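You operate a simulated robot arm through the tools that you are given. There is no shell and no other tool.

You are at the controls of a simulated robot arm. One attempt, no reset.

Task
Put things in order on the long wooden table. At the end: the blue bottle from the long wooden table stands where the blue laundry pod stood; the brown smoothing block is on the yellow pressing board; the blue laundry pod from the long wooden table is on the cream plain carton; the white clothes peg from the long wooden table stands on top of the green wiping pad; whatever was shut is shut again. Leave all else as you found it, and nothing knocked over. Set down upright: smoothing block.

It is judged by the outcome, as a careful person would: the job done as asked, and still so three seconds after it is handed in. It fails if anything else is knocked over, pushed out of place, dropped, spilled or broken.

Robot
A 7-joint arm with a two-finger parallel gripper, fixed in place. Base frame: the origin is at the foot of the arm, x ahead of it, y to its left, z up; the work surface is at about z = 0. Readings come in cm, degrees, newtons and seconds.
With the tool pointing down near the work surface it reaches from about 22 to 58 cm from the base axis. Its first joint turns from -66.0 to 66.0 degrees. Payload 2.5 kg.
The tool frame sits at the grasp point between the pads (the TCP): z along the fingers, y along the line on which they close. The tips reach 2.3 cm beyond it. The gripper opens to 9.4 cm. The fingers are 3.8 cm wide and 1 cm thick; the gripper's body (5.4 by 9.6 cm) begins 3.9 cm behind the TCP.
Orientation is that of the tool frame in the base frame, as a unit quaternion [x, y, z, w]. With the fingers straight down and closing along the base's y, the tool's x points along the base's -x, its y along +y and its z along -z.

Tools
- The arm moves only by the tool servo_tool. Its argument "deltas" is a list of rows, each an object (a shift or turn left out is 0, a gripper value left out holds the last) with "gripper": the closure, from 0 (fully open) to 1 (shut); "travel": the shift along the tool's x, y, z in units of 200 mm (1.0 is 200 mm), a list of three; "dr": the turn, a rotation vector about the tool's x, y, z in units of 90 degrees (1.0 is 90 degrees), a list of three. In form: [{"gripper": gripper, "travel": [x, y, z], "dr": [rx, ry, rz]}, ...]. A call has 1 to 20 rows; each row is the pose to reach, as a shift and turn from the pose commanded when the call began, along the tool's axes at that moment. A call with a number of a shift or a turn outside -1 to 1 is refused whole. A row lasts 0.2 s, in which the tool goes at most 5 cm and 8.6 degrees; a call with a longer step from one row to the next is refused whole, and so is a gripper value outside its range. Where a pose cannot be reached the arm comes as near as it can. A force on the tool above 40 N (or 10 N above the force at the start of the call, whichever is more), or a blocked arm, ends the call early, and 0.2 s more pass. The fingers move at their own pace (about 10.8 cm/s each) and stop on an object; they squeeze with about 24 N. The grip force told is the motor's: it shows also when the fingers shut on nothing. Time passes only in rows, and 0.2 s behind the last, so rows that repeat a pose let the fingers close. The reply holds the time, the measured pose of the TCP, the force on the tool along the base axes, the opening and the grip force, in the units named above and with some noise, with the torque about the TCP (base axes, N m) and any sound that the robot's microphone picked up.
- Cameras (640 x 400 px; columns grow to the right, rows downward): "scene" is fixed at [13.09, -41.34, 51.72]; the picture's right is [0.73, -0.69, 0.00], its down [-0.47, -0.50, -0.73] and it looks along [0.50, 0.53, -0.69] (base axes); focal length 243 px, centre (320, 200). "wrist" rides on the gripper at [8.6, 1.6, -7.4] in the tool frame; the picture's right is [-0.18, 0.98, 0.00], its down [-0.58, -0.11, -0.81] and it looks along [-0.79, -0.15, 0.59] (tool axes); focal length 243 px, centre (320, 200).
- snapshot(camera): a new picture of that camera. No time passes.
- measure_at(camera, pixels): for up to 12 pixels [column, row] of the newest picture of that camera ("zoom" is the newest enlarged one), the place [x, y, z] in the base frame of the surface seen there, good to about 0.2 cm, but the place of the scene camera against the robot may be out by one fixed shift of up to 2.5 cm in any direction. No time passes.
- inspect(camera, box): a new picture of the part [left, top, right, bottom] of that camera's present view, enlarged. No time passes.
- sign_off(): hands the job in; it is judged then, once.

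Open the gripper and draw the arm clear of the work before you hand the job in, unless the task says otherwise.

The tools are called by a JSON object that holds its "fn" and its "kwargs". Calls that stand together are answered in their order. servo_tool: Moves the arm, as the interface text tells. Its arguments: {"type":"object","properties":{"deltas":{"type":"array","items":{"type":"object","properties":{"gripper":{"type":"number"},"travel":{"type":"array","items":{"type":"number"}},"dr":{"type":"array","items":{"type":"number"}}}}}},"required":["deltas"]} The other tools are called the same way: snapshot (camera) takes a picture; measure_at (camera, pixels) gives the place of the surface under pixels of a picture; inspect (camera, box) takes an enlarged picture of a part of a camera's view; sign_off () hands the job in.

At the start:

```text
clock: 0.0
tcp_pos: [42.9, -2.01, 25.23]
ee_rot: [0.0, 1.0, 0.0, 0.0]
wrist_force: [0.1, 0.4, 0.7]
torque: [-0.04, 0.01, 0.02]
opening: 9.41
finger_force: 0.0
```

scene: 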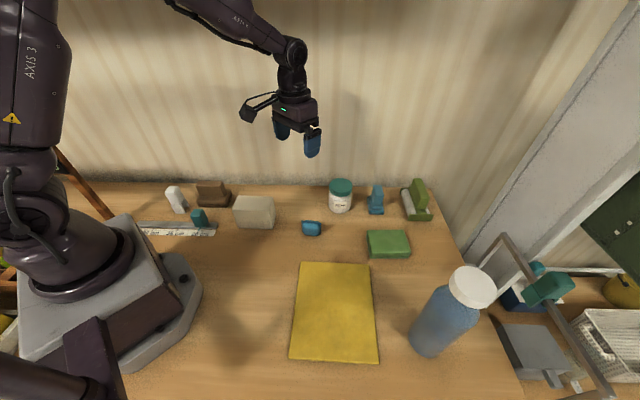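
wrist: 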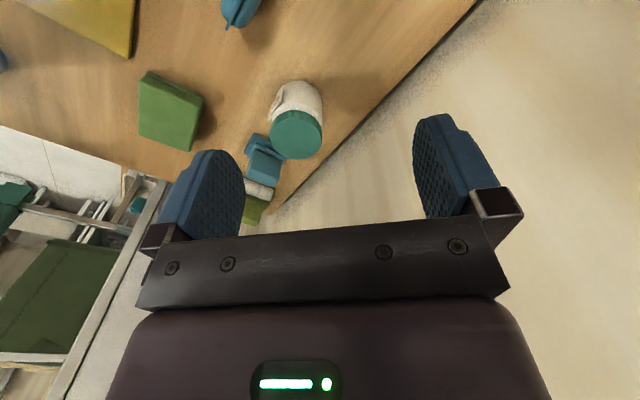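

The scene shows the table with the board, bottle at (450,310), pod near (312,228), and small things along the back. I'll enlarge parts to identify them.

{"fn": "inspect", "kwargs": {"camera": "scene", "box": [130, 160, 290, 260]}}

{"fn": "inspect", "kwargs": {"camera": "scene", "box": [290, 160, 450, 260]}}

{"fn": "inspect", "kwargs": {"camera": "scene", "box": [400, 240, 640, 400]}}

{"fn": "inspect", "kwargs": {"camera": "scene", "box": [0, 150, 240, 300]}}

```text
4.00 times, centred on (210, 210) of scene
```

zoom: 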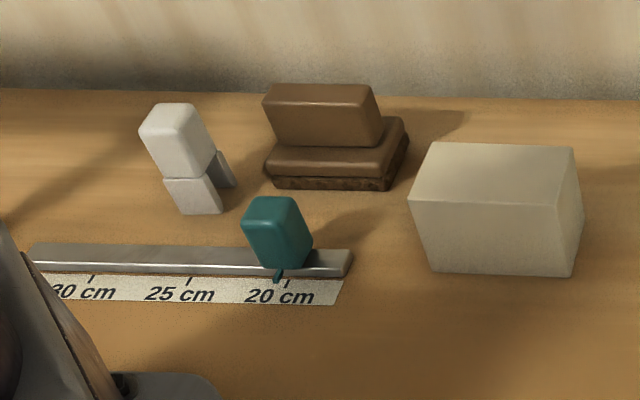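

```text
4.00 times, centred on (370, 210) of scene
```

zoom: 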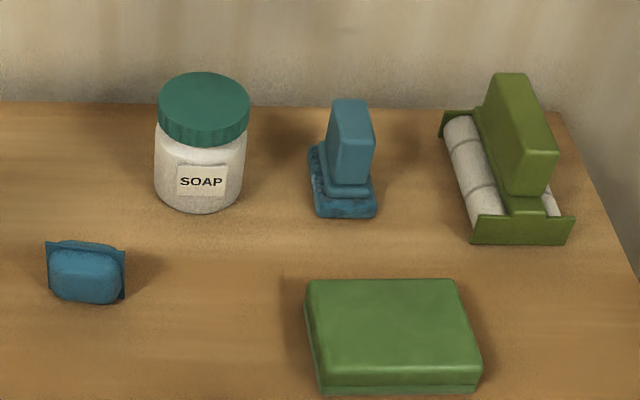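

```text
2.50 times, centred on (520, 320) of scene
```

zoom: 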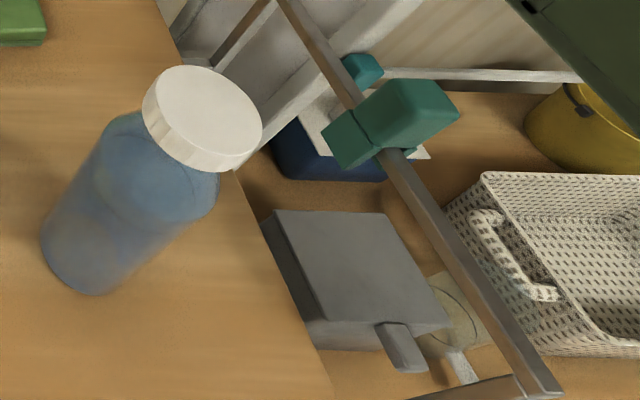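

```text
2.67 times, centred on (120, 225) of scene
```

zoom: 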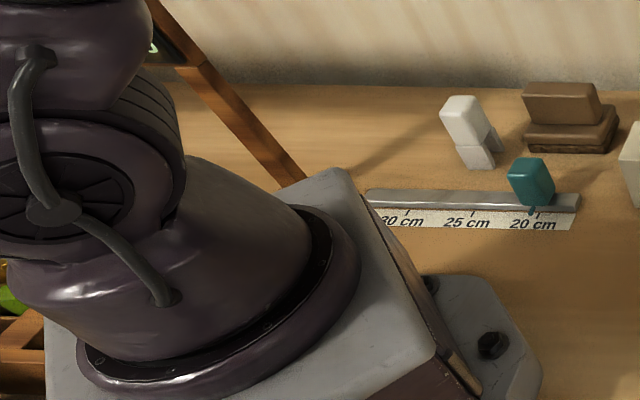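

I'll measure key points in the scene view: peg, smoothing block, carton, pod, pad, board, and bottle.

{"fn": "snapshot", "kwargs": {"camera": "scene"}}

{"fn": "snapshot", "kwargs": {"camera": "wrist"}}

{"fn": "measure_at", "kwargs": {"camera": "scene", "pixels": [[173, 190], [180, 208], [212, 185], [212, 197], [254, 203], [254, 222], [312, 222], [312, 230], [388, 238], [335, 310], [470, 284], [432, 340]]}}

{"fn": "measure_at", "kwargs": {"camera": "scene", "pixels": [[367, 231], [404, 231], [410, 250], [371, 251], [301, 263], [368, 266], [378, 361], [291, 358], [340, 186], [376, 192], [280, 260], [450, 250]]}}

{"fn": "measure_at", "kwargs": {"camera": "wrist", "pixels": [[147, 72], [204, 99], [188, 150], [139, 134], [170, 105], [297, 135], [260, 165], [130, 55], [236, 10], [250, 85], [350, 60], [60, 80]]}}

```text
taken
```

scene: 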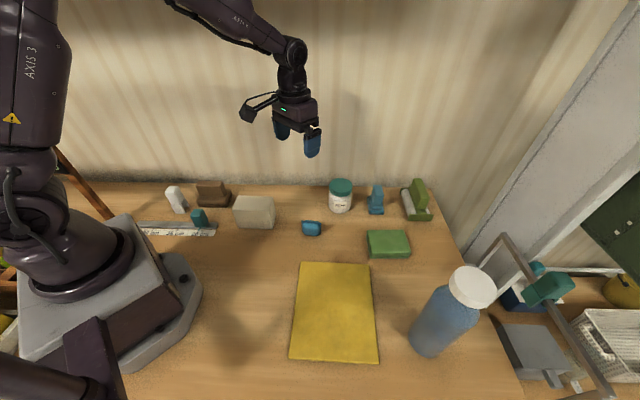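

```text
taken
```

wrist: 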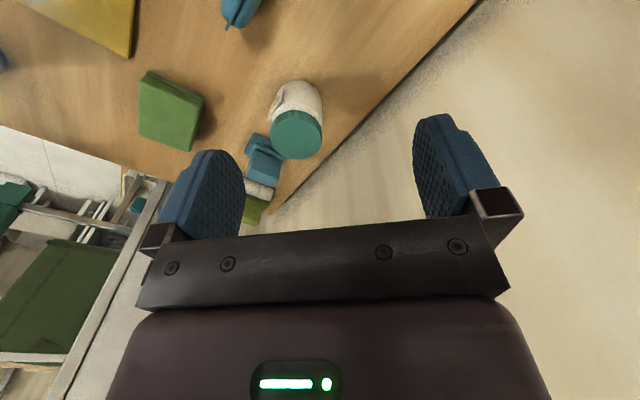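

```text
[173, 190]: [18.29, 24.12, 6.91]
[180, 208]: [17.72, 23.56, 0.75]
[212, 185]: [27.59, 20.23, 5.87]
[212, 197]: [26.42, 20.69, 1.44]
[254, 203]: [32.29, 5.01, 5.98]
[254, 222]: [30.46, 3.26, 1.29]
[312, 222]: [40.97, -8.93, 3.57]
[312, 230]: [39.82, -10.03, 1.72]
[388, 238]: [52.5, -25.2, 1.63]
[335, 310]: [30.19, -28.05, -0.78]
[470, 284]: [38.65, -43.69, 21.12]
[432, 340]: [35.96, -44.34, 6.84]
```

```text
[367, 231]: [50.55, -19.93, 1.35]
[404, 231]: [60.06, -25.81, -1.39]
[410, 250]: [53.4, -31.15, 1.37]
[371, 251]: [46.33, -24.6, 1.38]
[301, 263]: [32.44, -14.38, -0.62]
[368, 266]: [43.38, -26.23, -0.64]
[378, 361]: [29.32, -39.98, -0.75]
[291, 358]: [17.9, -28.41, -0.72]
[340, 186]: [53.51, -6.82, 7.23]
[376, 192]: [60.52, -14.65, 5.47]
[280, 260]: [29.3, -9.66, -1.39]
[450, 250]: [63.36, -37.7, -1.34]
```

```text
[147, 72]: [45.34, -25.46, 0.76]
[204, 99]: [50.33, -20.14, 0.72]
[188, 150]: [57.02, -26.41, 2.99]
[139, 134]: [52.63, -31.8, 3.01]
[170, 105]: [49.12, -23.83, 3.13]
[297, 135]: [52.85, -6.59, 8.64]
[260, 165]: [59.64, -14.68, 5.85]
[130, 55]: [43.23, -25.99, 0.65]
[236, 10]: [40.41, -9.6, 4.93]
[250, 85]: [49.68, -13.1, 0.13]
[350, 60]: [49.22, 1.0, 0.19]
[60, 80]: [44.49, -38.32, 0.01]
```

The scene depth reads about 1.4 cm low against the wrist camera (table at −1.4 vs. 0). I'll take matched close points on the green pad and jar lid to get the full fixed shift.

{"fn": "inspect", "kwargs": {"camera": "scene", "box": [290, 160, 450, 260]}}

{"fn": "measure_at", "kwargs": {"camera": "zoom", "pixels": [[311, 284], [457, 284], [478, 369], [322, 383], [390, 325], [205, 95], [165, 100], [245, 100], [205, 75], [205, 120], [352, 105], [350, 180]]}}

{"fn": "inspect", "kwargs": {"camera": "wrist", "box": [120, 60, 340, 198]}}

```text
4.00 times, centred on (370, 210) of scene
```

zoom: 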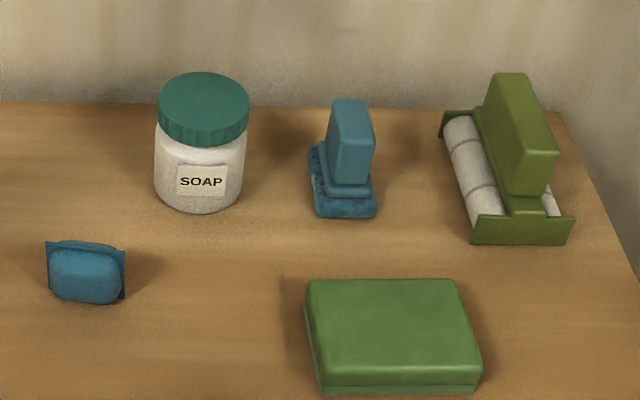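

```text
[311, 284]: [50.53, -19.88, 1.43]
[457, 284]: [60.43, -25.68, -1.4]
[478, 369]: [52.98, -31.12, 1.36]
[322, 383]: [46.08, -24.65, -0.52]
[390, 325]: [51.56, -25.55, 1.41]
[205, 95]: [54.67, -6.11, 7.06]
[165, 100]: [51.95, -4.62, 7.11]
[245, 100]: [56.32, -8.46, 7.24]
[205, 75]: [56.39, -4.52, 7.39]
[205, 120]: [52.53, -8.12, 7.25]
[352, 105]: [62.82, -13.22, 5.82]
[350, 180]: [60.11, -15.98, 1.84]
```

```text
2.90 times, centred on (230, 129) of wrist
```

zoom: 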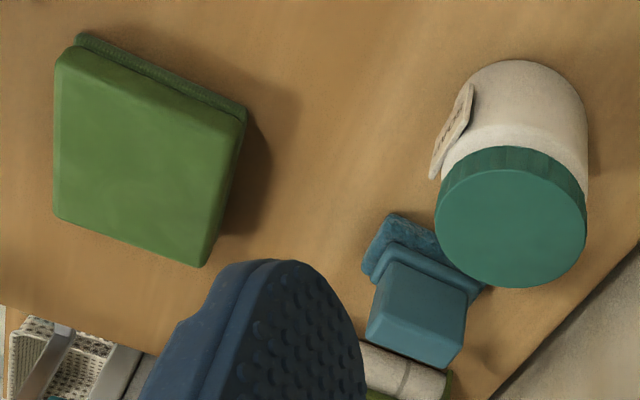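

The wrist zoom shows the pad's top corners at about (62,50), (240,118), (203,262), (57,212) and the jar lid centred at (510,218). I measure them.

{"fn": "measure_at", "kwargs": {"camera": "zoom", "pixels": [[66, 54], [237, 120], [203, 260], [60, 210], [145, 160], [510, 217], [440, 215], [582, 222], [510, 152], [510, 284], [420, 310], [300, 100]]}}

```text
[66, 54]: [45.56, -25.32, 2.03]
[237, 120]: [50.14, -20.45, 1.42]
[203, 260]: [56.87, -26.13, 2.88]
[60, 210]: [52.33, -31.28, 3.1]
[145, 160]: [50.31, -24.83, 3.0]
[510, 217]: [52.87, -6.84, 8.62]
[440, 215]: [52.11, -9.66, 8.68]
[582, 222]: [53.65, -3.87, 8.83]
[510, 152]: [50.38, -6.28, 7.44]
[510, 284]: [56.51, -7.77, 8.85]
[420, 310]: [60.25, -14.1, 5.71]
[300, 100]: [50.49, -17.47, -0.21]
```

The shift is about (−0.6..−1, −0.3, +1.5). I'll draw the tool back so that the wrist camera sees the carton, pod and the brown block directly.

{"fn": "servo_tool", "kwargs": {"deltas": [{"gripper": 0, "travel": [0.2, 0, 0]}, {"travel": [0.4, 0, 0]}, {"travel": [0.6, 0, 0]}, {"travel": [0.75, 0, 0]}, {"travel": [0.75, 0, 0]}]}}

{"fn": "snapshot", "kwargs": {"camera": "wrist"}}

```text
clock: 1.2
tcp_pos: [27.84, -2.1, 25.34]
ee_rot: [0.0, 1.0, 0.0, 0.0]
wrist_force: [0.0, 0.3, -1.1]
torque: [0.05, -0.01, 0.03]
opening: 9.41
finger_force: 0.0
```

```text
taken
```

wrist: 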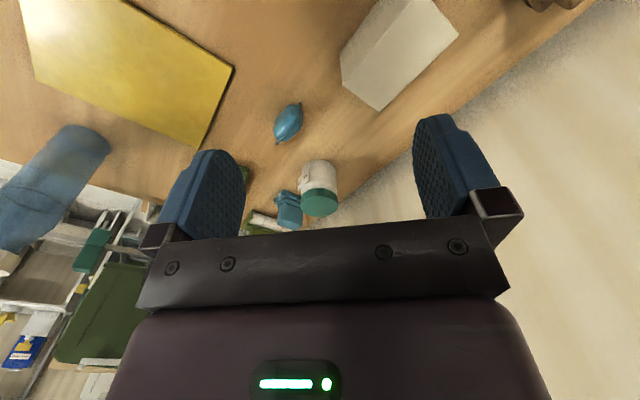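

The pod is at (288,123), carton at (400,50), the board's corner at (232,68), and the bottle at (60,180). I'll zoom on them.

{"fn": "inspect", "kwargs": {"camera": "wrist", "box": [250, 0, 470, 138]}}

{"fn": "measure_at", "kwargs": {"camera": "wrist", "pixels": [[20, 2], [118, 2], [232, 68], [195, 147], [36, 78], [288, 123], [297, 105], [278, 142], [400, 45], [100, 150], [70, 130], [60, 160]]}}

```text
2.90 times, centred on (360, 69) of wrist
```

zoom: 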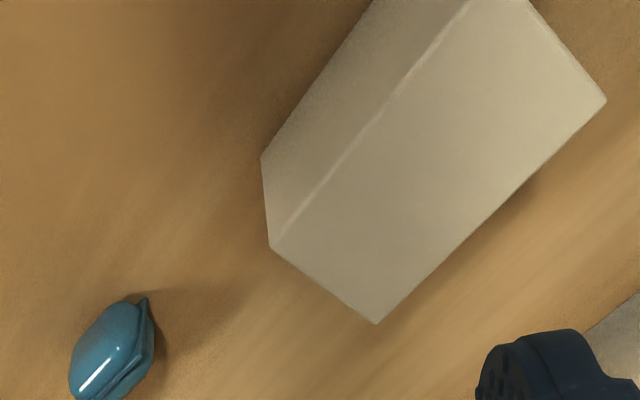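

```text
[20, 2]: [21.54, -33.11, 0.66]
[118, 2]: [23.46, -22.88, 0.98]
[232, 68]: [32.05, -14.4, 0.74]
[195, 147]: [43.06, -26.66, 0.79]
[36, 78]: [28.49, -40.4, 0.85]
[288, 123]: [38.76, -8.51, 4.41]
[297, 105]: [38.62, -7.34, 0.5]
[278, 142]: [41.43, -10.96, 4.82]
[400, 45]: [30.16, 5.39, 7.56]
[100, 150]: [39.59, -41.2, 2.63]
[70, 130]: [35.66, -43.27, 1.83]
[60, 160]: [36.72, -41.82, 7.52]
```

Now precise points: carton top corners in this zoom, then the pod's flange corners in the scene zoom.

{"fn": "measure_at", "kwargs": {"camera": "zoom", "pixels": [[275, 245], [375, 318], [600, 99], [478, 6], [524, 5], [268, 160], [400, 150], [145, 300], [110, 340], [80, 380], [130, 380], [150, 330]]}}

{"fn": "inspect", "kwargs": {"camera": "wrist", "box": [248, 90, 328, 140]}}

{"fn": "inspect", "kwargs": {"camera": "scene", "box": [280, 205, 344, 245]}}

```text
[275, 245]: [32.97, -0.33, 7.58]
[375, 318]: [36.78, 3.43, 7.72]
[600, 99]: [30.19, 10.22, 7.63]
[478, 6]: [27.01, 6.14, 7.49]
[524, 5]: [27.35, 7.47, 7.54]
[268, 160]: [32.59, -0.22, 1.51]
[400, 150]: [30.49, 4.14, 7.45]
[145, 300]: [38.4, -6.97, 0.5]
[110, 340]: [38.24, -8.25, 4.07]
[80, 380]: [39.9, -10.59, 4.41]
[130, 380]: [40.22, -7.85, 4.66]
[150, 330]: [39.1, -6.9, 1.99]
```

```text
8.00 times, centred on (288, 115) of wrist
```

zoom: 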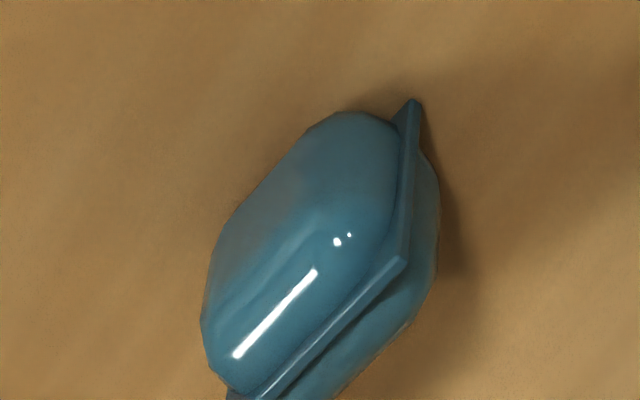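

```text
10.00 times, centred on (312, 225) of scene
```

zoom: 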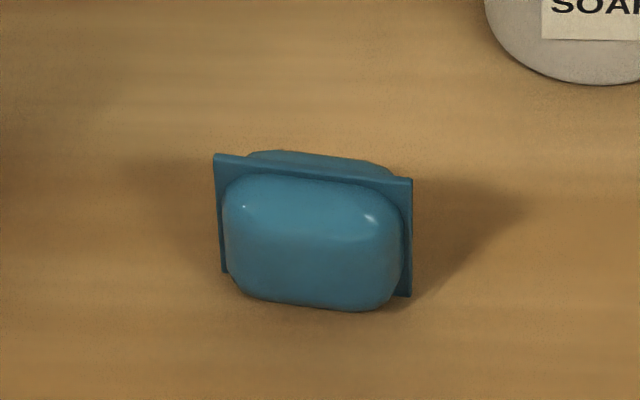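

The pod stands on edge with its flange vertical. I measure its flange corners in this scene zoom.

{"fn": "measure_at", "kwargs": {"camera": "zoom", "pixels": [[217, 157], [409, 182], [408, 293], [224, 268], [310, 240], [310, 160], [310, 172], [235, 240], [390, 255], [310, 303], [250, 155], [390, 172]]}}

```text
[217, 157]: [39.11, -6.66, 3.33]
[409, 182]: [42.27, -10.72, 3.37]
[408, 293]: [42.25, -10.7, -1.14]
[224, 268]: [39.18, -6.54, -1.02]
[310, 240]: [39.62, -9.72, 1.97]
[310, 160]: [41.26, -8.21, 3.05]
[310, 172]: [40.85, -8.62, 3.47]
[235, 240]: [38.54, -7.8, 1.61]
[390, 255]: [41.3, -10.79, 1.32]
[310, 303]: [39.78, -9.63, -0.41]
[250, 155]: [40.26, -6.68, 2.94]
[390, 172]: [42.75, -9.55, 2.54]
```

The pod's flange runs along (0.61,−0.79), centre about (40.2,−9.0) after correction, about 5×4.8 cm and 3 cm thick. I'll hover above it with the fingers turned to close across its thickness, then check.

{"fn": "servo_tool", "kwargs": {"deltas": [{"travel": [-0.077, -0.043, 0.07], "dr": [0, 0, 0.072]}, {"travel": [-0.154, -0.086, 0.14], "dr": [0, 0, 0.145]}, {"travel": [-0.232, -0.128, 0.21], "dr": [0, 0, 0.217]}, {"travel": [-0.309, -0.171, 0.28], "dr": [0, 0, 0.29]}, {"travel": [-0.386, -0.214, 0.35], "dr": [0, 0, 0.362]}, {"travel": [-0.463, -0.257, 0.42], "dr": [0, 0, 0.434]}, {"travel": [-0.541, -0.3, 0.49], "dr": [0, 0, 0.507]}, {"travel": [-0.618, -0.3425, 0.56], "dr": [0, 0, 0.579]}, {"travel": [-0.618, -0.3425, 0.56], "dr": [0, 0, 0.579]}]}}

{"fn": "snapshot", "kwargs": {"camera": "wrist"}}

{"fn": "inspect", "kwargs": {"camera": "wrist", "box": [240, 60, 400, 160]}}

```text
clock: 3.2
tcp_pos: [40.51, -8.86, 14.18]
ee_rot: [0.44, 0.898, -0.001, 0.001]
wrist_force: [0.6, 0.1, -0.2]
torque: [-0.01, -0.03, 0.02]
opening: 9.4
finger_force: 0.0
```

```text
taken
```

wrist: 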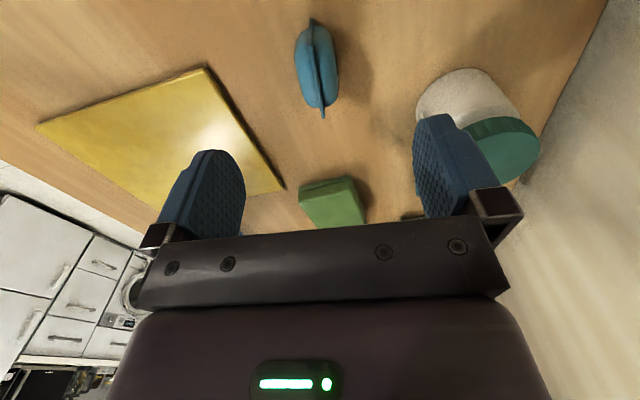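

```text
4.00 times, centred on (320, 110) of wrist
```

zoom: 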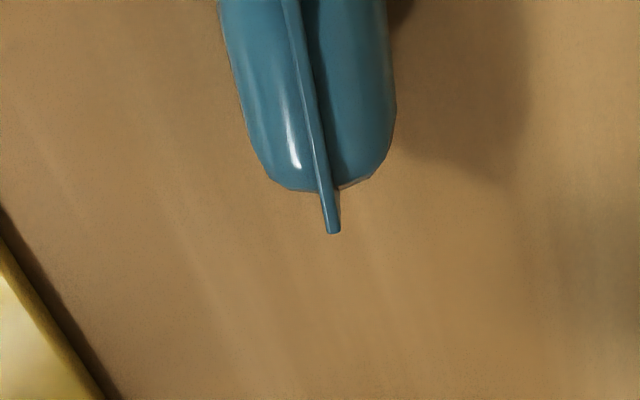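

The pod is seen end-on between the fingers' line. I measure its near and far flange ends and bulge sides.

{"fn": "measure_at", "kwargs": {"camera": "wrist", "pixels": [[312, 22], [314, 40], [316, 60], [319, 85], [322, 115], [303, 60], [330, 60], [298, 50], [336, 70], [308, 90], [332, 90]]}}

```text
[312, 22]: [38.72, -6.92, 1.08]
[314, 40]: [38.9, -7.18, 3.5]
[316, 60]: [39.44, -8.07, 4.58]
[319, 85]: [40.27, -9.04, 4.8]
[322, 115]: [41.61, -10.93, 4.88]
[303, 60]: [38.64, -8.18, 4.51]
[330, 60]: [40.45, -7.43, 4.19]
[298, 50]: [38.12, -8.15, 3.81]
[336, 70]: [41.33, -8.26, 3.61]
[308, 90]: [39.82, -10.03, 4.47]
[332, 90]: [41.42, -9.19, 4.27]
```

Flange centre is (40.15,−8.93). I descend around it with a small correction, stopping with the tips just above the table.

{"fn": "servo_tool", "kwargs": {"deltas": [{"travel": [0.004, -0.009, 0.15]}, {"travel": [0.004, -0.009, 0.3]}, {"travel": [0.004, -0.009, 0.45]}, {"travel": [0.004, -0.009, 0.52]}, {"travel": [0.004, -0.009, 0.555]}, {"travel": [0.004, -0.009, 0.555]}]}}

{"fn": "snapshot", "kwargs": {"camera": "wrist"}}

```text
clock: 4.6
tcp_pos: [40.13, -8.93, 3.15]
ee_rot: [0.439, 0.899, -0.001, 0.0]
wrist_force: [-0.1, 0.5, -1.0]
torque: [0.01, 0.01, 0.03]
opening: 9.39
finger_force: 0.1
```

```text
taken
```

wrist: 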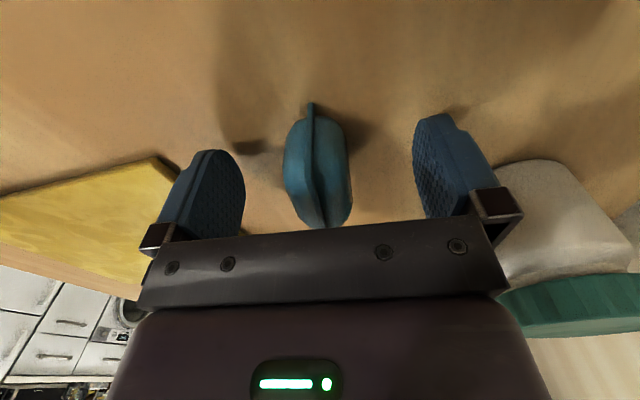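

The pod sits centred between the pads at (317,170). I close the fingers.

{"fn": "servo_tool", "kwargs": {"deltas": [{"gripper": 1}, {"gripper": 1}, {"gripper": 1}, {"gripper": 1}]}}

```text
clock: 5.6
tcp_pos: [40.11, -8.94, 3.17]
ee_rot: [0.439, 0.899, -0.001, -0.001]
wrist_force: [0.3, -0.2, -0.7]
torque: [0.01, 0.0, 0.0]
opening: 2.94
finger_force: 24.3
```

Gripped at 2.94 cm. I lift 13 cm and carry it to above the carton centre (31.6,4.95), turning slightly to match the carton.

{"fn": "servo_tool", "kwargs": {"deltas": [{"gripper": 1, "travel": [0, 0, -0.1]}, {"travel": [0, 0, -0.25]}, {"travel": [0, 0, -0.4]}, {"travel": [0, 0, -0.55]}, {"travel": [0, 0, -0.65]}, {"travel": [0.13, 0.015, -0.65], "dr": [0, 0, -0.02]}, {"travel": [0.27, 0.03, -0.65], "dr": [0, 0, -0.04]}, {"travel": [0.41, 0.045, -0.65], "dr": [0, 0, -0.07]}, {"travel": [0.55, 0.06, -0.65], "dr": [0, 0, -0.07]}, {"travel": [0.69, 0.075, -0.65], "dr": [0, 0, -0.07]}, {"travel": [0.808, 0.0906, -0.65], "dr": [0, 0, -0.07]}, {"travel": [0.808, 0.0906, -0.65], "dr": [0, 0, -0.07]}]}}

{"fn": "snapshot", "kwargs": {"camera": "wrist"}}

{"fn": "snapshot", "kwargs": {"camera": "scene"}}

```text
clock: 8.2
tcp_pos: [31.52, 5.07, 16.13]
ee_rot: [0.389, 0.921, 0.0, 0.001]
wrist_force: [-0.3, -0.5, 0.3]
torque: [0.01, -0.02, -0.02]
opening: 2.91
finger_force: 24.0
```

```text
taken
```

wrist: 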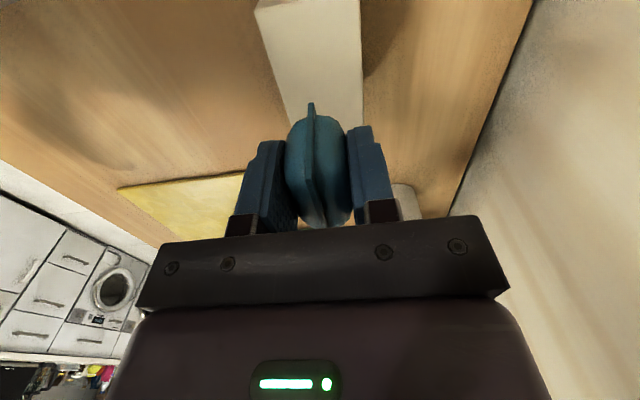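

```text
taken
```

scene: 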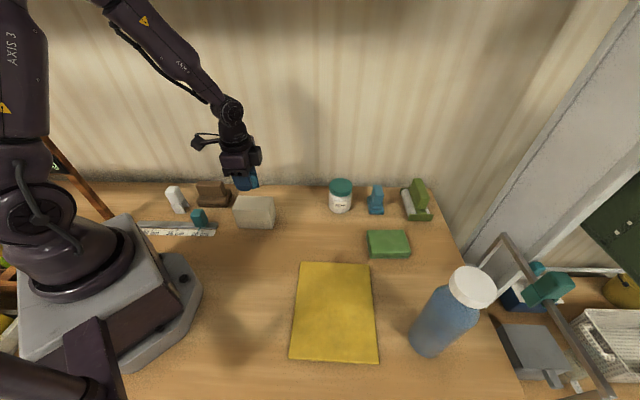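

The pod hangs over the carton, aligned. I lower it 5.25 cm in small final steps, watching the force.

{"fn": "servo_tool", "kwargs": {"deltas": [{"gripper": 1, "travel": [0, 0, 0.1]}, {"travel": [0, 0, 0.2]}, {"travel": [0, 0, 0.24]}, {"travel": [0, 0, 0.255]}, {"travel": [0, 0, 0.2625]}, {"travel": [0, 0, 0.2625]}]}}

```text
clock: 9.6
tcp_pos: [31.58, 4.96, 10.9]
ee_rot: [0.389, 0.921, 0.0, 0.0]
wrist_force: [0.9, 0.8, -0.7]
torque: [-0.03, 0.0, -0.01]
opening: 2.93
finger_force: 24.3
```

Not touching yet. I step further down in tiny increments to find contact.

{"fn": "servo_tool", "kwargs": {"deltas": [{"gripper": 1, "travel": [0, 0, 0.005]}, {"travel": [0, 0, 0.005]}]}}

{"fn": "inspect", "kwargs": {"camera": "wrist", "box": [220, 0, 420, 240]}}

{"fn": "inspect", "kwargs": {"camera": "scene", "box": [210, 160, 306, 220]}}

```text
clock: 10.2
tcp_pos: [31.62, 4.95, 10.62]
ee_rot: [0.39, 0.921, 0.0, 0.0]
wrist_force: [0.2, 0.4, 0.1]
torque: [0.0, 0.01, -0.03]
opening: 2.98
finger_force: 24.2
```

```text
1.67 times, centred on (320, 120) of wrist
```

zoom: 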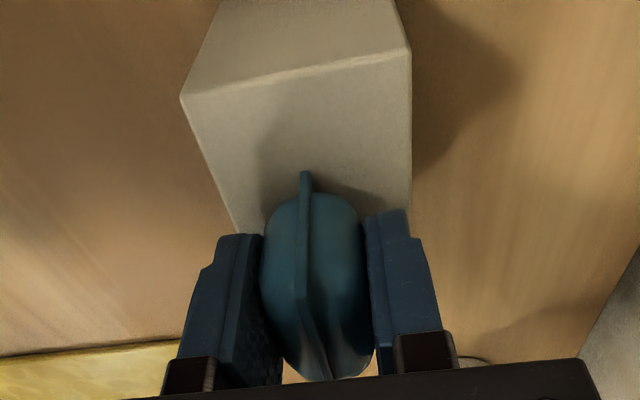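

```text
6.67 times, centred on (258, 190) of scene
```

zoom: 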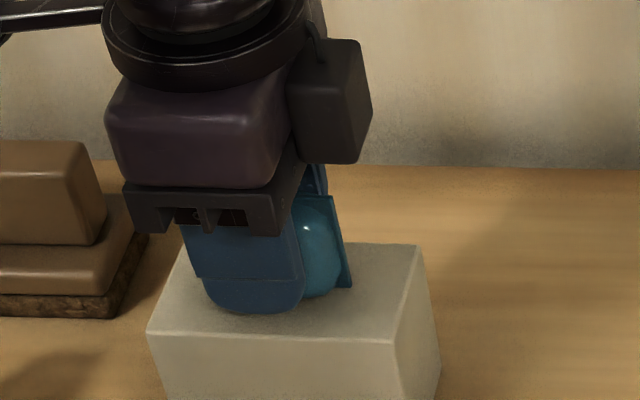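

Still no contact force; one more small descent.

{"fn": "servo_tool", "kwargs": {"deltas": [{"gripper": 1, "travel": [0, 0, 0.005]}, {"travel": [0, 0, 0.01]}, {"travel": [0, 0, 0.01]}]}}

```text
clock: 11.0
tcp_pos: [31.65, 5.09, 10.55]
ee_rot: [0.389, 0.921, 0.001, 0.001]
wrist_force: [-4.9, 1.3, 18.4]
torque: [0.05, 0.16, 0.0]
opening: 2.93
finger_force: 23.9
```

Contact at 18 N. I ease up 0.1 cm, release partially, and rise straight up.

{"fn": "servo_tool", "kwargs": {"deltas": [{"gripper": 1, "travel": [0, 0, -0.006]}, {"gripper": 0.55, "travel": [0, 0, -0.006]}, {"gripper": 0.4, "travel": [0, 0, -0.006]}, {"gripper": 0.4, "travel": [0, 0, -0.006]}, {"travel": [0, 0, -0.05]}, {"travel": [0, 0, -0.15]}, {"travel": [0, 0, -0.3]}, {"travel": [0, 0, -0.5]}, {"travel": [0, 0, -0.5]}]}}

{"fn": "snapshot", "kwargs": {"camera": "wrist"}}

{"fn": "inspect", "kwargs": {"camera": "scene", "box": [160, 150, 304, 240]}}

```text
clock: 13.0
tcp_pos: [31.72, 5.07, 20.62]
ee_rot: [0.39, 0.921, 0.0, 0.001]
wrist_force: [0.3, -0.2, 0.5]
torque: [-0.01, 0.04, -0.01]
opening: 5.66
finger_force: 0.1
```

```text
taken
```

wrist: 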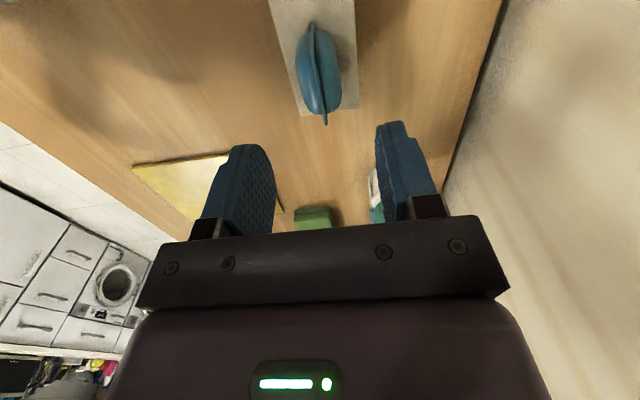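

```text
4.44 times, centred on (232, 195) of scene
```

zoom: 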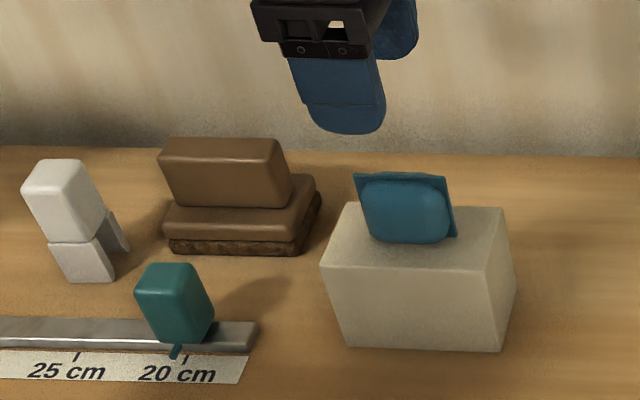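

The pod stands on the carton. Now I measure the brown block's handle and the peg in this zoom.

{"fn": "measure_at", "kwargs": {"camera": "zoom", "pixels": [[166, 140], [275, 142], [290, 172], [165, 165], [180, 200], [288, 200], [225, 155], [228, 190], [168, 215], [300, 220], [240, 245], [315, 185]]}}

{"fn": "measure_at", "kwargs": {"camera": "zoom", "pixels": [[30, 165], [75, 163], [88, 185], [40, 190], [60, 180], [60, 215], [60, 240], [90, 235], [70, 260], [70, 278], [115, 235], [125, 250]]}}

```text
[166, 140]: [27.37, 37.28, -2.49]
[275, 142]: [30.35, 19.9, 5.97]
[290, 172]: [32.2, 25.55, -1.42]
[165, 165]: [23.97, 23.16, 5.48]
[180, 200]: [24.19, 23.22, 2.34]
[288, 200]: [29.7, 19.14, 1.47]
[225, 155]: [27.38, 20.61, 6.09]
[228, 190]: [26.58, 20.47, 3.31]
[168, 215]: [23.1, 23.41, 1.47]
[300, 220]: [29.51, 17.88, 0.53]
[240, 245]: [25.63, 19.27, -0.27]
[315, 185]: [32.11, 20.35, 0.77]
```

```text
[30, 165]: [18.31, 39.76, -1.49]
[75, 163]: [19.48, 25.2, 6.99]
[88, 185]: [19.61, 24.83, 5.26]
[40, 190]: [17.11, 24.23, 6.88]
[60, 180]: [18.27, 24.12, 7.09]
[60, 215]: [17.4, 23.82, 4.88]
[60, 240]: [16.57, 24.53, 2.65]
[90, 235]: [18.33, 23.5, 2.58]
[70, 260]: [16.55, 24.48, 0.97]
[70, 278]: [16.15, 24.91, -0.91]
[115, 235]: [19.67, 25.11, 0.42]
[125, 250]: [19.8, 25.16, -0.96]
```

I move to hover above the brown block (about (26.2,20)), turned so that the fingers close across the handle.

{"fn": "servo_tool", "kwargs": {"deltas": [{"gripper": 0, "travel": [0.12, 0.054, 0], "dr": [0, 0, -0.03]}, {"travel": [0.24, 0.108, 0], "dr": [0, 0, -0.06]}, {"travel": [0.36, 0.162, 0], "dr": [0, 0, -0.09]}, {"travel": [0.48, 0.216, 0], "dr": [0, 0, -0.122]}, {"travel": [0.6, 0.27, 0], "dr": [0, 0, -0.122]}, {"travel": [0.726, 0.325, 0], "dr": [0, 0, -0.122]}, {"travel": [0.726, 0.325, 0], "dr": [0, 0, -0.122]}]}}

{"fn": "snapshot", "kwargs": {"camera": "wrist"}}

{"fn": "inspect", "kwargs": {"camera": "wrist", "box": [240, 0, 400, 130]}}

```text
clock: 14.6
tcp_pos: [26.08, 19.96, 20.61]
ee_rot: [0.299, 0.954, 0.0, 0.0]
wrist_force: [0.3, 0.2, 0.7]
torque: [-0.02, 0.01, 0.01]
opening: 9.39
finger_force: 0.1
```

```text
taken
```

wrist: 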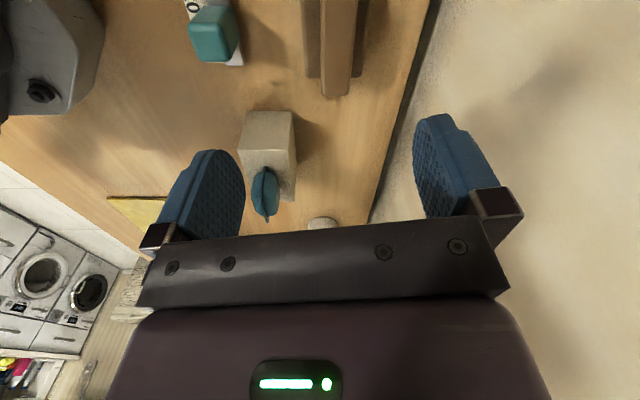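

```text
3.08 times, centred on (320, 65) of wrist
```

zoom: 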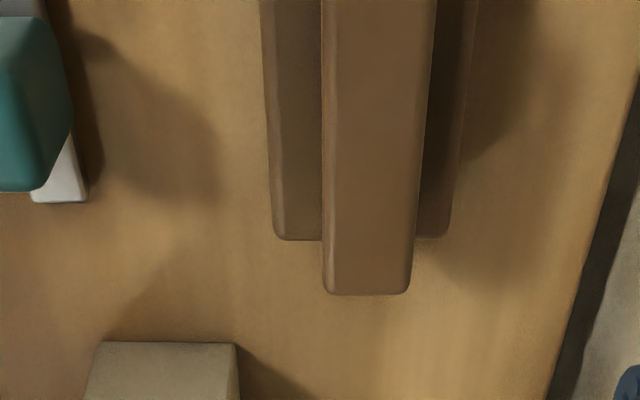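

The handle's far end is at zoom (325–410, 290). I measure handle edges and base edges.

{"fn": "measure_at", "kwargs": {"camera": "zoom", "pixels": [[332, 285], [405, 285], [335, 10], [425, 10], [370, 150], [335, 150], [412, 150], [280, 230], [442, 230], [285, 20], [460, 20], [370, 290]]}}

{"fn": "inspect", "kwargs": {"camera": "scene", "box": [160, 160, 256, 220]}}

```text
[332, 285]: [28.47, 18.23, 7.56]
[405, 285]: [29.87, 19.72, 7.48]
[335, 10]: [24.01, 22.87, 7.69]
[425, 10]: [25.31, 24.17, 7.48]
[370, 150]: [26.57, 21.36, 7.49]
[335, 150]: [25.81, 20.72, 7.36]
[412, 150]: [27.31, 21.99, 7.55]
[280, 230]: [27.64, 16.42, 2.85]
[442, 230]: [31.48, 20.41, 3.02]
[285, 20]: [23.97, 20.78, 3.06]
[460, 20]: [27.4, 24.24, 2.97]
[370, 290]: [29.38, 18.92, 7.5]
```

```text
6.67 times, centred on (208, 190) of scene
```

zoom: 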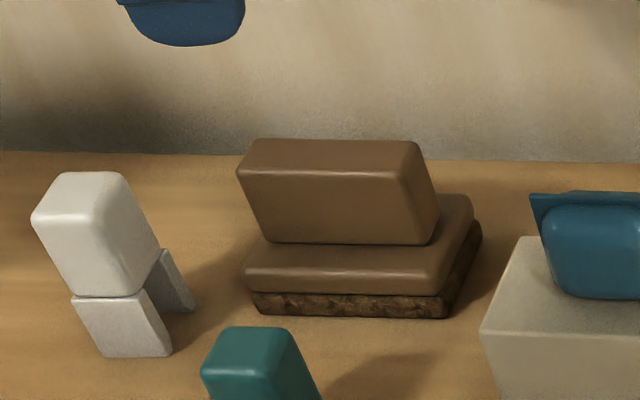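

I measure the handle's other end in this scene zoom to find its centre.

{"fn": "measure_at", "kwargs": {"camera": "zoom", "pixels": [[245, 178], [408, 182], [272, 236], [424, 240], [254, 145], [415, 147], [250, 275], [430, 285], [260, 305], [440, 308], [330, 160], [335, 212]]}}

```text
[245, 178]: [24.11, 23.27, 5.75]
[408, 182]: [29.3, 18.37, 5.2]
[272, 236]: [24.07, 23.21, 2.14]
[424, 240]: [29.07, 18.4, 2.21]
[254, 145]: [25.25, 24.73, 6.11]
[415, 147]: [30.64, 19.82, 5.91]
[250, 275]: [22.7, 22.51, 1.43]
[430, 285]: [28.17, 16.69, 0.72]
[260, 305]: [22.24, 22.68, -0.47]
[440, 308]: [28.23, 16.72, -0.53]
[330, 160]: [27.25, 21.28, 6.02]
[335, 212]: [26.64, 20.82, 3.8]
```

Handle centre ≈ (26.6,21.4), axis at −45°, top 7.5. I check where the teal slider and ruler are before descending.

{"fn": "measure_at", "kwargs": {"camera": "wrist", "pixels": [[213, 15], [205, 30], [225, 45], [235, 15], [195, 45], [235, 60], [190, 10]]}}

{"fn": "measure_at", "kwargs": {"camera": "scene", "pixels": [[198, 211], [200, 218], [145, 223], [215, 226], [172, 190], [180, 207]]}}

```text
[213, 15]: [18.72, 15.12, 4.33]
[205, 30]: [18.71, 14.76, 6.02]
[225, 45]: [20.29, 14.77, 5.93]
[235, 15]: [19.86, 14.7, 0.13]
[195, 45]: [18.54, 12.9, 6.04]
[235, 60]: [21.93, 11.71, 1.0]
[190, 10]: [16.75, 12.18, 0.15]
```

```text
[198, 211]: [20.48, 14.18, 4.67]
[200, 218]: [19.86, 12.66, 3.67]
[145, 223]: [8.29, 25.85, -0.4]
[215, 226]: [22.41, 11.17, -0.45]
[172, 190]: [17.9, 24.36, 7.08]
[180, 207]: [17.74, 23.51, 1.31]
```

Slider at about (19.5,14), clear of the fingers. I centre over the handle, half-open the fingers and descend to z≈9 first.

{"fn": "servo_tool", "kwargs": {"deltas": [{"gripper": 0.45, "travel": [0.01, 0.037, 0], "dr": [0, 0, 0.06]}, {"travel": [0.0197, 0.0739, 0], "dr": [0, 0, 0.113]}, {"travel": [0.0197, 0.0739, 0.15], "dr": [0, 0, 0.113]}, {"travel": [0.0197, 0.0739, 0.3], "dr": [0, 0, 0.113]}, {"travel": [0.0197, 0.0739, 0.45], "dr": [0, 0, 0.113]}, {"travel": [0.0197, 0.0739, 0.5], "dr": [0, 0, 0.113]}, {"travel": [0.0197, 0.0739, 0.5], "dr": [0, 0, 0.113]}]}}

{"fn": "snapshot", "kwargs": {"camera": "wrist"}}

{"fn": "inspect", "kwargs": {"camera": "scene", "box": [160, 150, 256, 220]}}

```text
clock: 16.2
tcp_pos: [26.73, 21.44, 10.42]
ee_rot: [0.382, 0.924, 0.0, 0.0]
wrist_force: [-0.3, 0.9, -0.8]
torque: [0.0, -0.03, 0.01]
opening: 5.17
finger_force: 0.1
```

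```text
taken
```

wrist: 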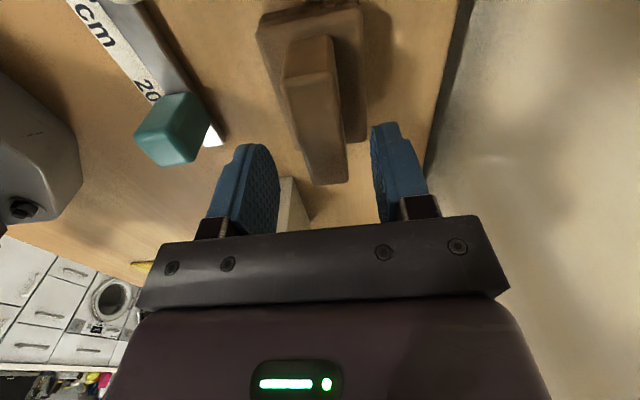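

```text
5.71 times, centred on (208, 185) of scene
```

zoom: 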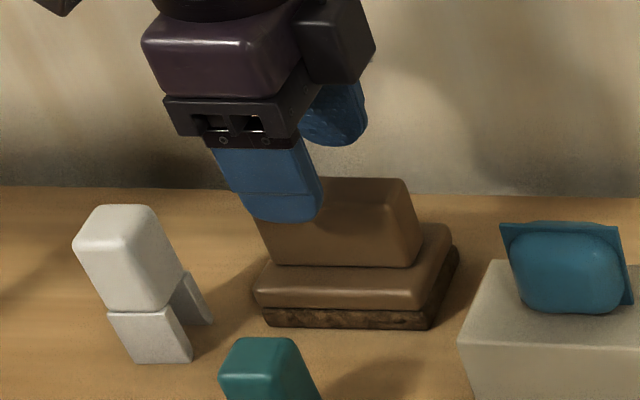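

I check the handle's ends in the wrist view against the TCP.

{"fn": "measure_at", "kwargs": {"camera": "wrist", "pixels": [[290, 42], [328, 40], [288, 80], [335, 80], [308, 180], [345, 178], [318, 110], [300, 130], [341, 130]]}}

```text
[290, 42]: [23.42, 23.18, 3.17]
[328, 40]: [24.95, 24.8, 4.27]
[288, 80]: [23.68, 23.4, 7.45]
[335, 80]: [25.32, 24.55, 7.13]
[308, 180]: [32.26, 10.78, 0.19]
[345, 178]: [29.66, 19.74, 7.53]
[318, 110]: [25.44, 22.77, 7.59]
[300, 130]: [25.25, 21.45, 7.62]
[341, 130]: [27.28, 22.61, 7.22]
```

The handle centre is (26.7,21.45), matching the TCP. I descend to z≈5.9 and close.

{"fn": "servo_tool", "kwargs": {"deltas": [{"gripper": 0.45, "travel": [0, 0, 0.1]}, {"travel": [0, 0, 0.18]}, {"travel": [0, 0, 0.225]}, {"travel": [0, 0, 0.225]}, {"gripper": 1, "travel": [0, 0, 0.225]}, {"gripper": 1, "travel": [0, 0, 0.225]}, {"gripper": 1, "travel": [0, 0, 0.225]}, {"gripper": 1, "travel": [0, 0, 0.225]}]}}

```text
clock: 18.0
tcp_pos: [26.6, 21.42, 5.99]
ee_rot: [0.384, 0.923, 0.0, 0.0]
wrist_force: [-0.1, -0.3, 0.5]
torque: [-0.02, -0.01, -0.01]
opening: 2.59
finger_force: 24.1
```

Gripped (2.59 cm). I lift it 16 cm clear of everything and carry it halfway toward the board.

{"fn": "servo_tool", "kwargs": {"deltas": [{"gripper": 1, "travel": [0, 0, -0.1]}, {"travel": [0, 0, -0.25]}, {"travel": [0, 0, -0.4]}, {"travel": [0, 0, -0.55]}, {"travel": [0, 0, -0.7]}, {"travel": [0, 0, -0.8]}, {"travel": [-0.12, -0.094, -0.8]}, {"travel": [-0.25, -0.195, -0.8]}, {"travel": [-0.38, -0.297, -0.8]}, {"travel": [-0.51, -0.398, -0.8]}, {"travel": [-0.64, -0.5, -0.8]}, {"travel": [-0.77, -0.601, -0.8]}, {"travel": [-0.89, -0.695, -0.8]}, {"travel": [-0.89, -0.695, -0.8]}]}}

{"fn": "snapshot", "kwargs": {"camera": "scene"}}

```text
clock: 21.0
tcp_pos: [29.47, -1.08, 22.08]
ee_rot: [0.383, 0.924, 0.0, 0.0]
wrist_force: [-0.6, -0.3, -2.0]
torque: [-0.01, -0.01, 0.03]
opening: 2.58
finger_force: 23.8
```

```text
taken
```

scene: 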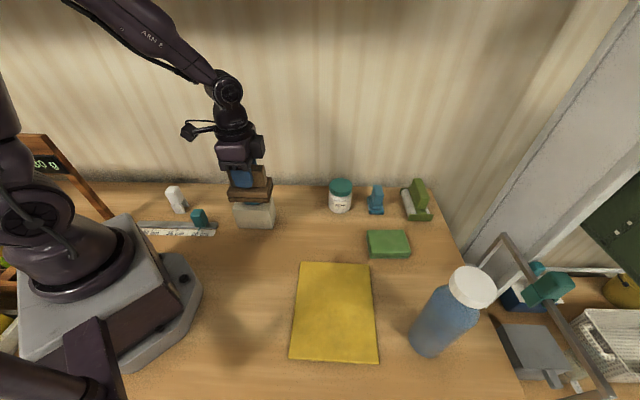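

Clear so far. I carry it on to above the board at (32,−23.5).

{"fn": "servo_tool", "kwargs": {"deltas": [{"gripper": 1, "travel": [-0.12, -0.095, 0]}, {"travel": [-0.25, -0.198, 0]}, {"travel": [-0.38, -0.3, 0]}, {"travel": [-0.51, -0.404, 0]}, {"travel": [-0.64, -0.507, 0]}, {"travel": [-0.77, -0.61, 0], "dr": [0, 0, 0.02]}, {"travel": [-0.883, -0.699, 0], "dr": [0, 0, 0.022]}, {"travel": [-0.883, -0.699, 0.15], "dr": [0, 0, 0.022]}, {"travel": [-0.883, -0.699, 0.3], "dr": [0, 0, 0.022]}, {"travel": [-0.883, -0.699, 0.5], "dr": [0, 0, 0.022]}, {"travel": [-0.883, -0.699, 0.5], "dr": [0, 0, 0.022]}]}}

{"fn": "snapshot", "kwargs": {"camera": "wrist"}}

{"fn": "snapshot", "kwargs": {"camera": "scene"}}

```text
clock: 23.4
tcp_pos: [32.0, -23.19, 11.98]
ee_rot: [0.399, 0.917, 0.0, 0.0]
wrist_force: [0.3, 0.3, -1.7]
torque: [0.02, 0.01, 0.01]
opening: 2.57
finger_force: 23.6
```

```text
taken
```

wrist: 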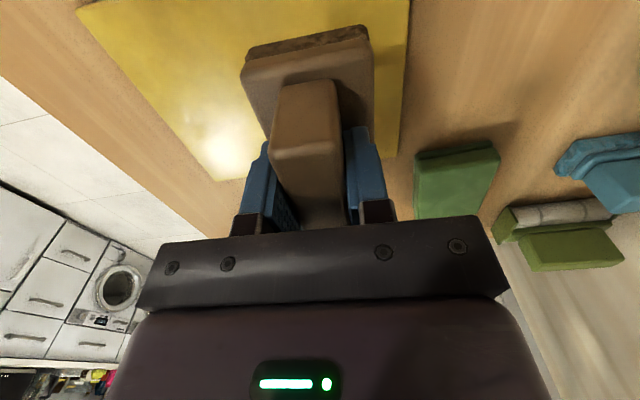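

```text
taken
```

scene: 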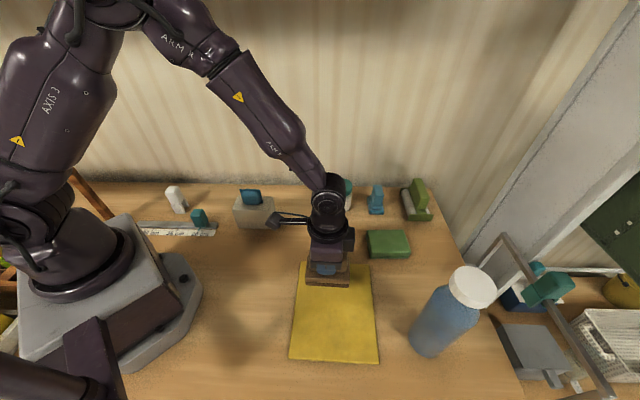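

The block hangs over the board. I lower it 5.0 cm, then in 1 mm steps until contact.

{"fn": "servo_tool", "kwargs": {"deltas": [{"gripper": 1, "travel": [0, 0, 0.1]}, {"travel": [0, 0, 0.18]}, {"travel": [0, 0, 0.23]}, {"travel": [0, 0, 0.245]}, {"travel": [0, 0, 0.25]}, {"travel": [0, 0, 0.25]}]}}

{"fn": "servo_tool", "kwargs": {"deltas": [{"gripper": 1, "travel": [0, 0, 0.005]}, {"travel": [0, 0, 0.005]}]}}

{"fn": "snapshot", "kwargs": {"camera": "wrist"}}

```text
clock: 24.8
tcp_pos: [32.09, -23.31, 6.91]
ee_rot: [0.398, 0.917, -0.001, 0.0]
wrist_force: [0.7, -0.2, -0.8]
torque: [0.01, -0.02, -0.01]
opening: 2.59
finger_force: 23.9
```

```text
clock: 25.4
tcp_pos: [31.94, -23.43, 6.88]
ee_rot: [0.399, 0.917, 0.001, -0.001]
wrist_force: [0.2, 0.4, -2.1]
torque: [-0.01, 0.0, 0.0]
opening: 2.58
finger_force: 23.3
```

```text
taken
```

wrist: 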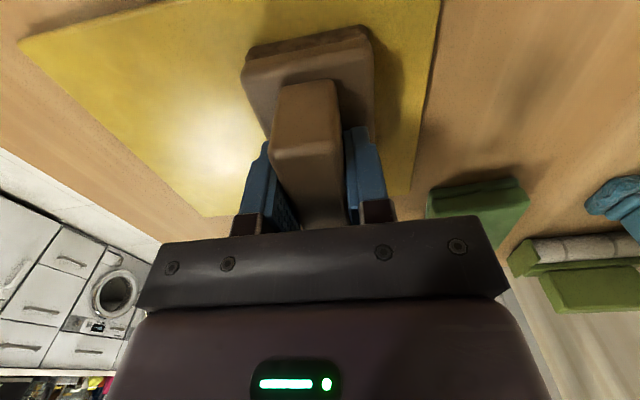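

Almost down and well within the board. I continue with 1 mm steps to find contact.

{"fn": "servo_tool", "kwargs": {"deltas": [{"gripper": 1, "travel": [0, 0, 0.005]}, {"travel": [0, 0, 0.005]}]}}

{"fn": "servo_tool", "kwargs": {"deltas": [{"gripper": 1, "travel": [0, 0, 0.005]}, {"travel": [0, 0, 0.005]}]}}

```text
clock: 26.0
tcp_pos: [32.04, -23.43, 6.84]
ee_rot: [0.399, 0.917, 0.001, -0.001]
wrist_force: [-0.5, 0.4, -1.2]
torque: [0.01, -0.01, 0.0]
opening: 2.59
finger_force: 24.0
```

```text
clock: 26.6
tcp_pos: [32.06, -23.44, 6.67]
ee_rot: [0.399, 0.917, 0.0, 0.002]
wrist_force: [-5.5, 3.5, 18.9]
torque: [0.04, 0.12, -0.01]
opening: 2.55
finger_force: 23.5
```

Contact at about 19 N. I ease off half a millimetre, open, and rise.

{"fn": "servo_tool", "kwargs": {"deltas": [{"gripper": 1, "travel": [0, 0, -0.004]}, {"gripper": 0.6, "travel": [0, 0, -0.004]}, {"gripper": 0.45, "travel": [0, 0, -0.004]}, {"gripper": 0.45, "travel": [0, 0, -0.004]}, {"travel": [0, 0, -0.05]}, {"travel": [0, 0, -0.15]}, {"travel": [0, 0, -0.35]}, {"travel": [0, 0, -0.55]}, {"travel": [0, 0, -0.75]}, {"travel": [0, 0, -0.75]}]}}

{"fn": "snapshot", "kwargs": {"camera": "wrist"}}

{"fn": "snapshot", "kwargs": {"camera": "scene"}}

```text
clock: 28.8
tcp_pos: [31.99, -23.4, 21.88]
ee_rot: [0.399, 0.917, 0.001, 0.0]
wrist_force: [0.5, -0.6, 0.1]
torque: [0.04, 0.0, 0.02]
opening: 5.17
finger_force: 0.0
```

```text
taken
```

wrist: 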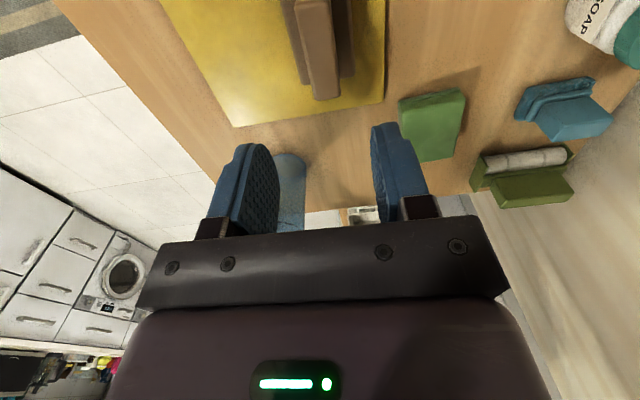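

```text
taken
```

scene: 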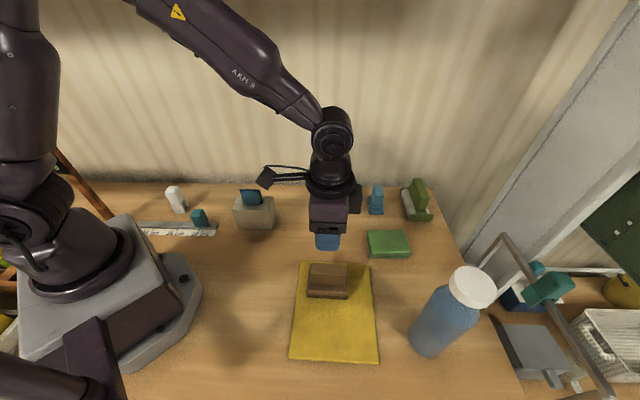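

The block stands on the board. While here I measure the pad's top corners for the peg's landing place.

{"fn": "inspect", "kwargs": {"camera": "wrist", "box": [380, 70, 500, 170]}}

{"fn": "inspect", "kwargs": {"camera": "scene", "box": [150, 170, 230, 230]}}

{"fn": "measure_at", "kwargs": {"camera": "wrist", "pixels": [[402, 101], [462, 91], [466, 97], [450, 157], [421, 162], [435, 130], [420, 120], [450, 110]]}}

{"fn": "measure_at", "kwargs": {"camera": "zoom", "pixels": [[150, 150], [200, 150], [180, 170], [240, 190], [200, 220], [200, 275], [225, 300], [290, 280], [320, 265], [190, 250], [165, 200], [250, 250]]}}

```text
4.00 times, centred on (440, 120) of wrist
```

zoom: 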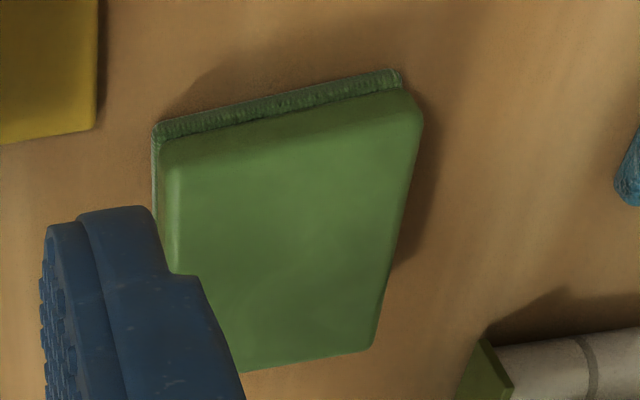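

```text
6.67 times, centred on (190, 200) of scene
```

zoom: 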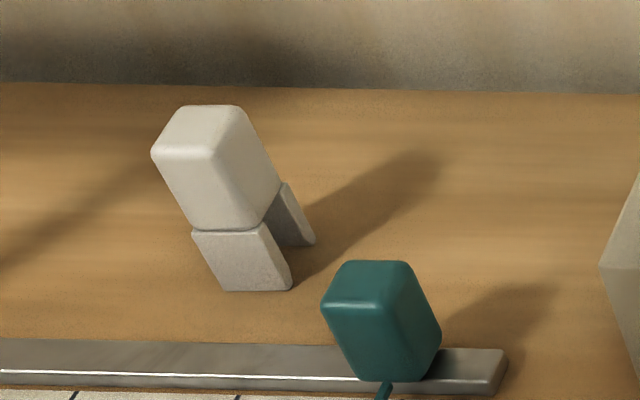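

```text
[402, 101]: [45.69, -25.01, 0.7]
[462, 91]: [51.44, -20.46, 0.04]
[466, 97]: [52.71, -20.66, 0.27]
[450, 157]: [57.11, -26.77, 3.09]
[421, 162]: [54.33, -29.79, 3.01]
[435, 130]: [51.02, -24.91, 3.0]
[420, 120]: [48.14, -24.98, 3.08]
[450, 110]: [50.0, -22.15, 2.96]
```

```text
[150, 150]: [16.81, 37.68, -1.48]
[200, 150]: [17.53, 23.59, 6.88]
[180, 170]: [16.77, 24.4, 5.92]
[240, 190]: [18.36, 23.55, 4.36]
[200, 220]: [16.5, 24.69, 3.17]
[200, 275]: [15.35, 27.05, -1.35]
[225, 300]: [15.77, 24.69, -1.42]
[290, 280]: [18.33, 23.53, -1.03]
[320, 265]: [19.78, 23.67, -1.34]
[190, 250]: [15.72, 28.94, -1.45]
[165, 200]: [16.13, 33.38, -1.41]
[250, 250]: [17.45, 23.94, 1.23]
```

The peg stands on two legs with its head from about z=4.6 to 8.4. I swing back over to its side in two stages, rotating the tool towards facing outwards; first stage to (30,0).

{"fn": "servo_tool", "kwargs": {"deltas": [{"gripper": 0, "travel": [0.132, 0.104, 0], "dr": [0, 0, -0.072]}, {"travel": [0.264, 0.207, 0], "dr": [0, 0, -0.144]}, {"travel": [0.396, 0.311, 0], "dr": [0, 0, -0.216]}, {"travel": [0.529, 0.414, 0], "dr": [0, 0, -0.288]}, {"travel": [0.661, 0.518, 0], "dr": [0, 0, -0.36]}, {"travel": [0.793, 0.621, 0], "dr": [0, 0, -0.43]}, {"travel": [0.925, 0.725, 0], "dr": [0, 0, -0.5]}, {"travel": [0.925, 0.725, 0], "dr": [0, 0, -0.5]}]}}

```text
clock: 30.6
tcp_pos: [30.13, 0.16, 21.68]
ee_rot: [0.016, 1.0, 0.0, 0.001]
wrist_force: [0.0, 0.0, -0.6]
torque: [-0.02, -0.02, 0.0]
opening: 9.41
finger_force: 0.0
```

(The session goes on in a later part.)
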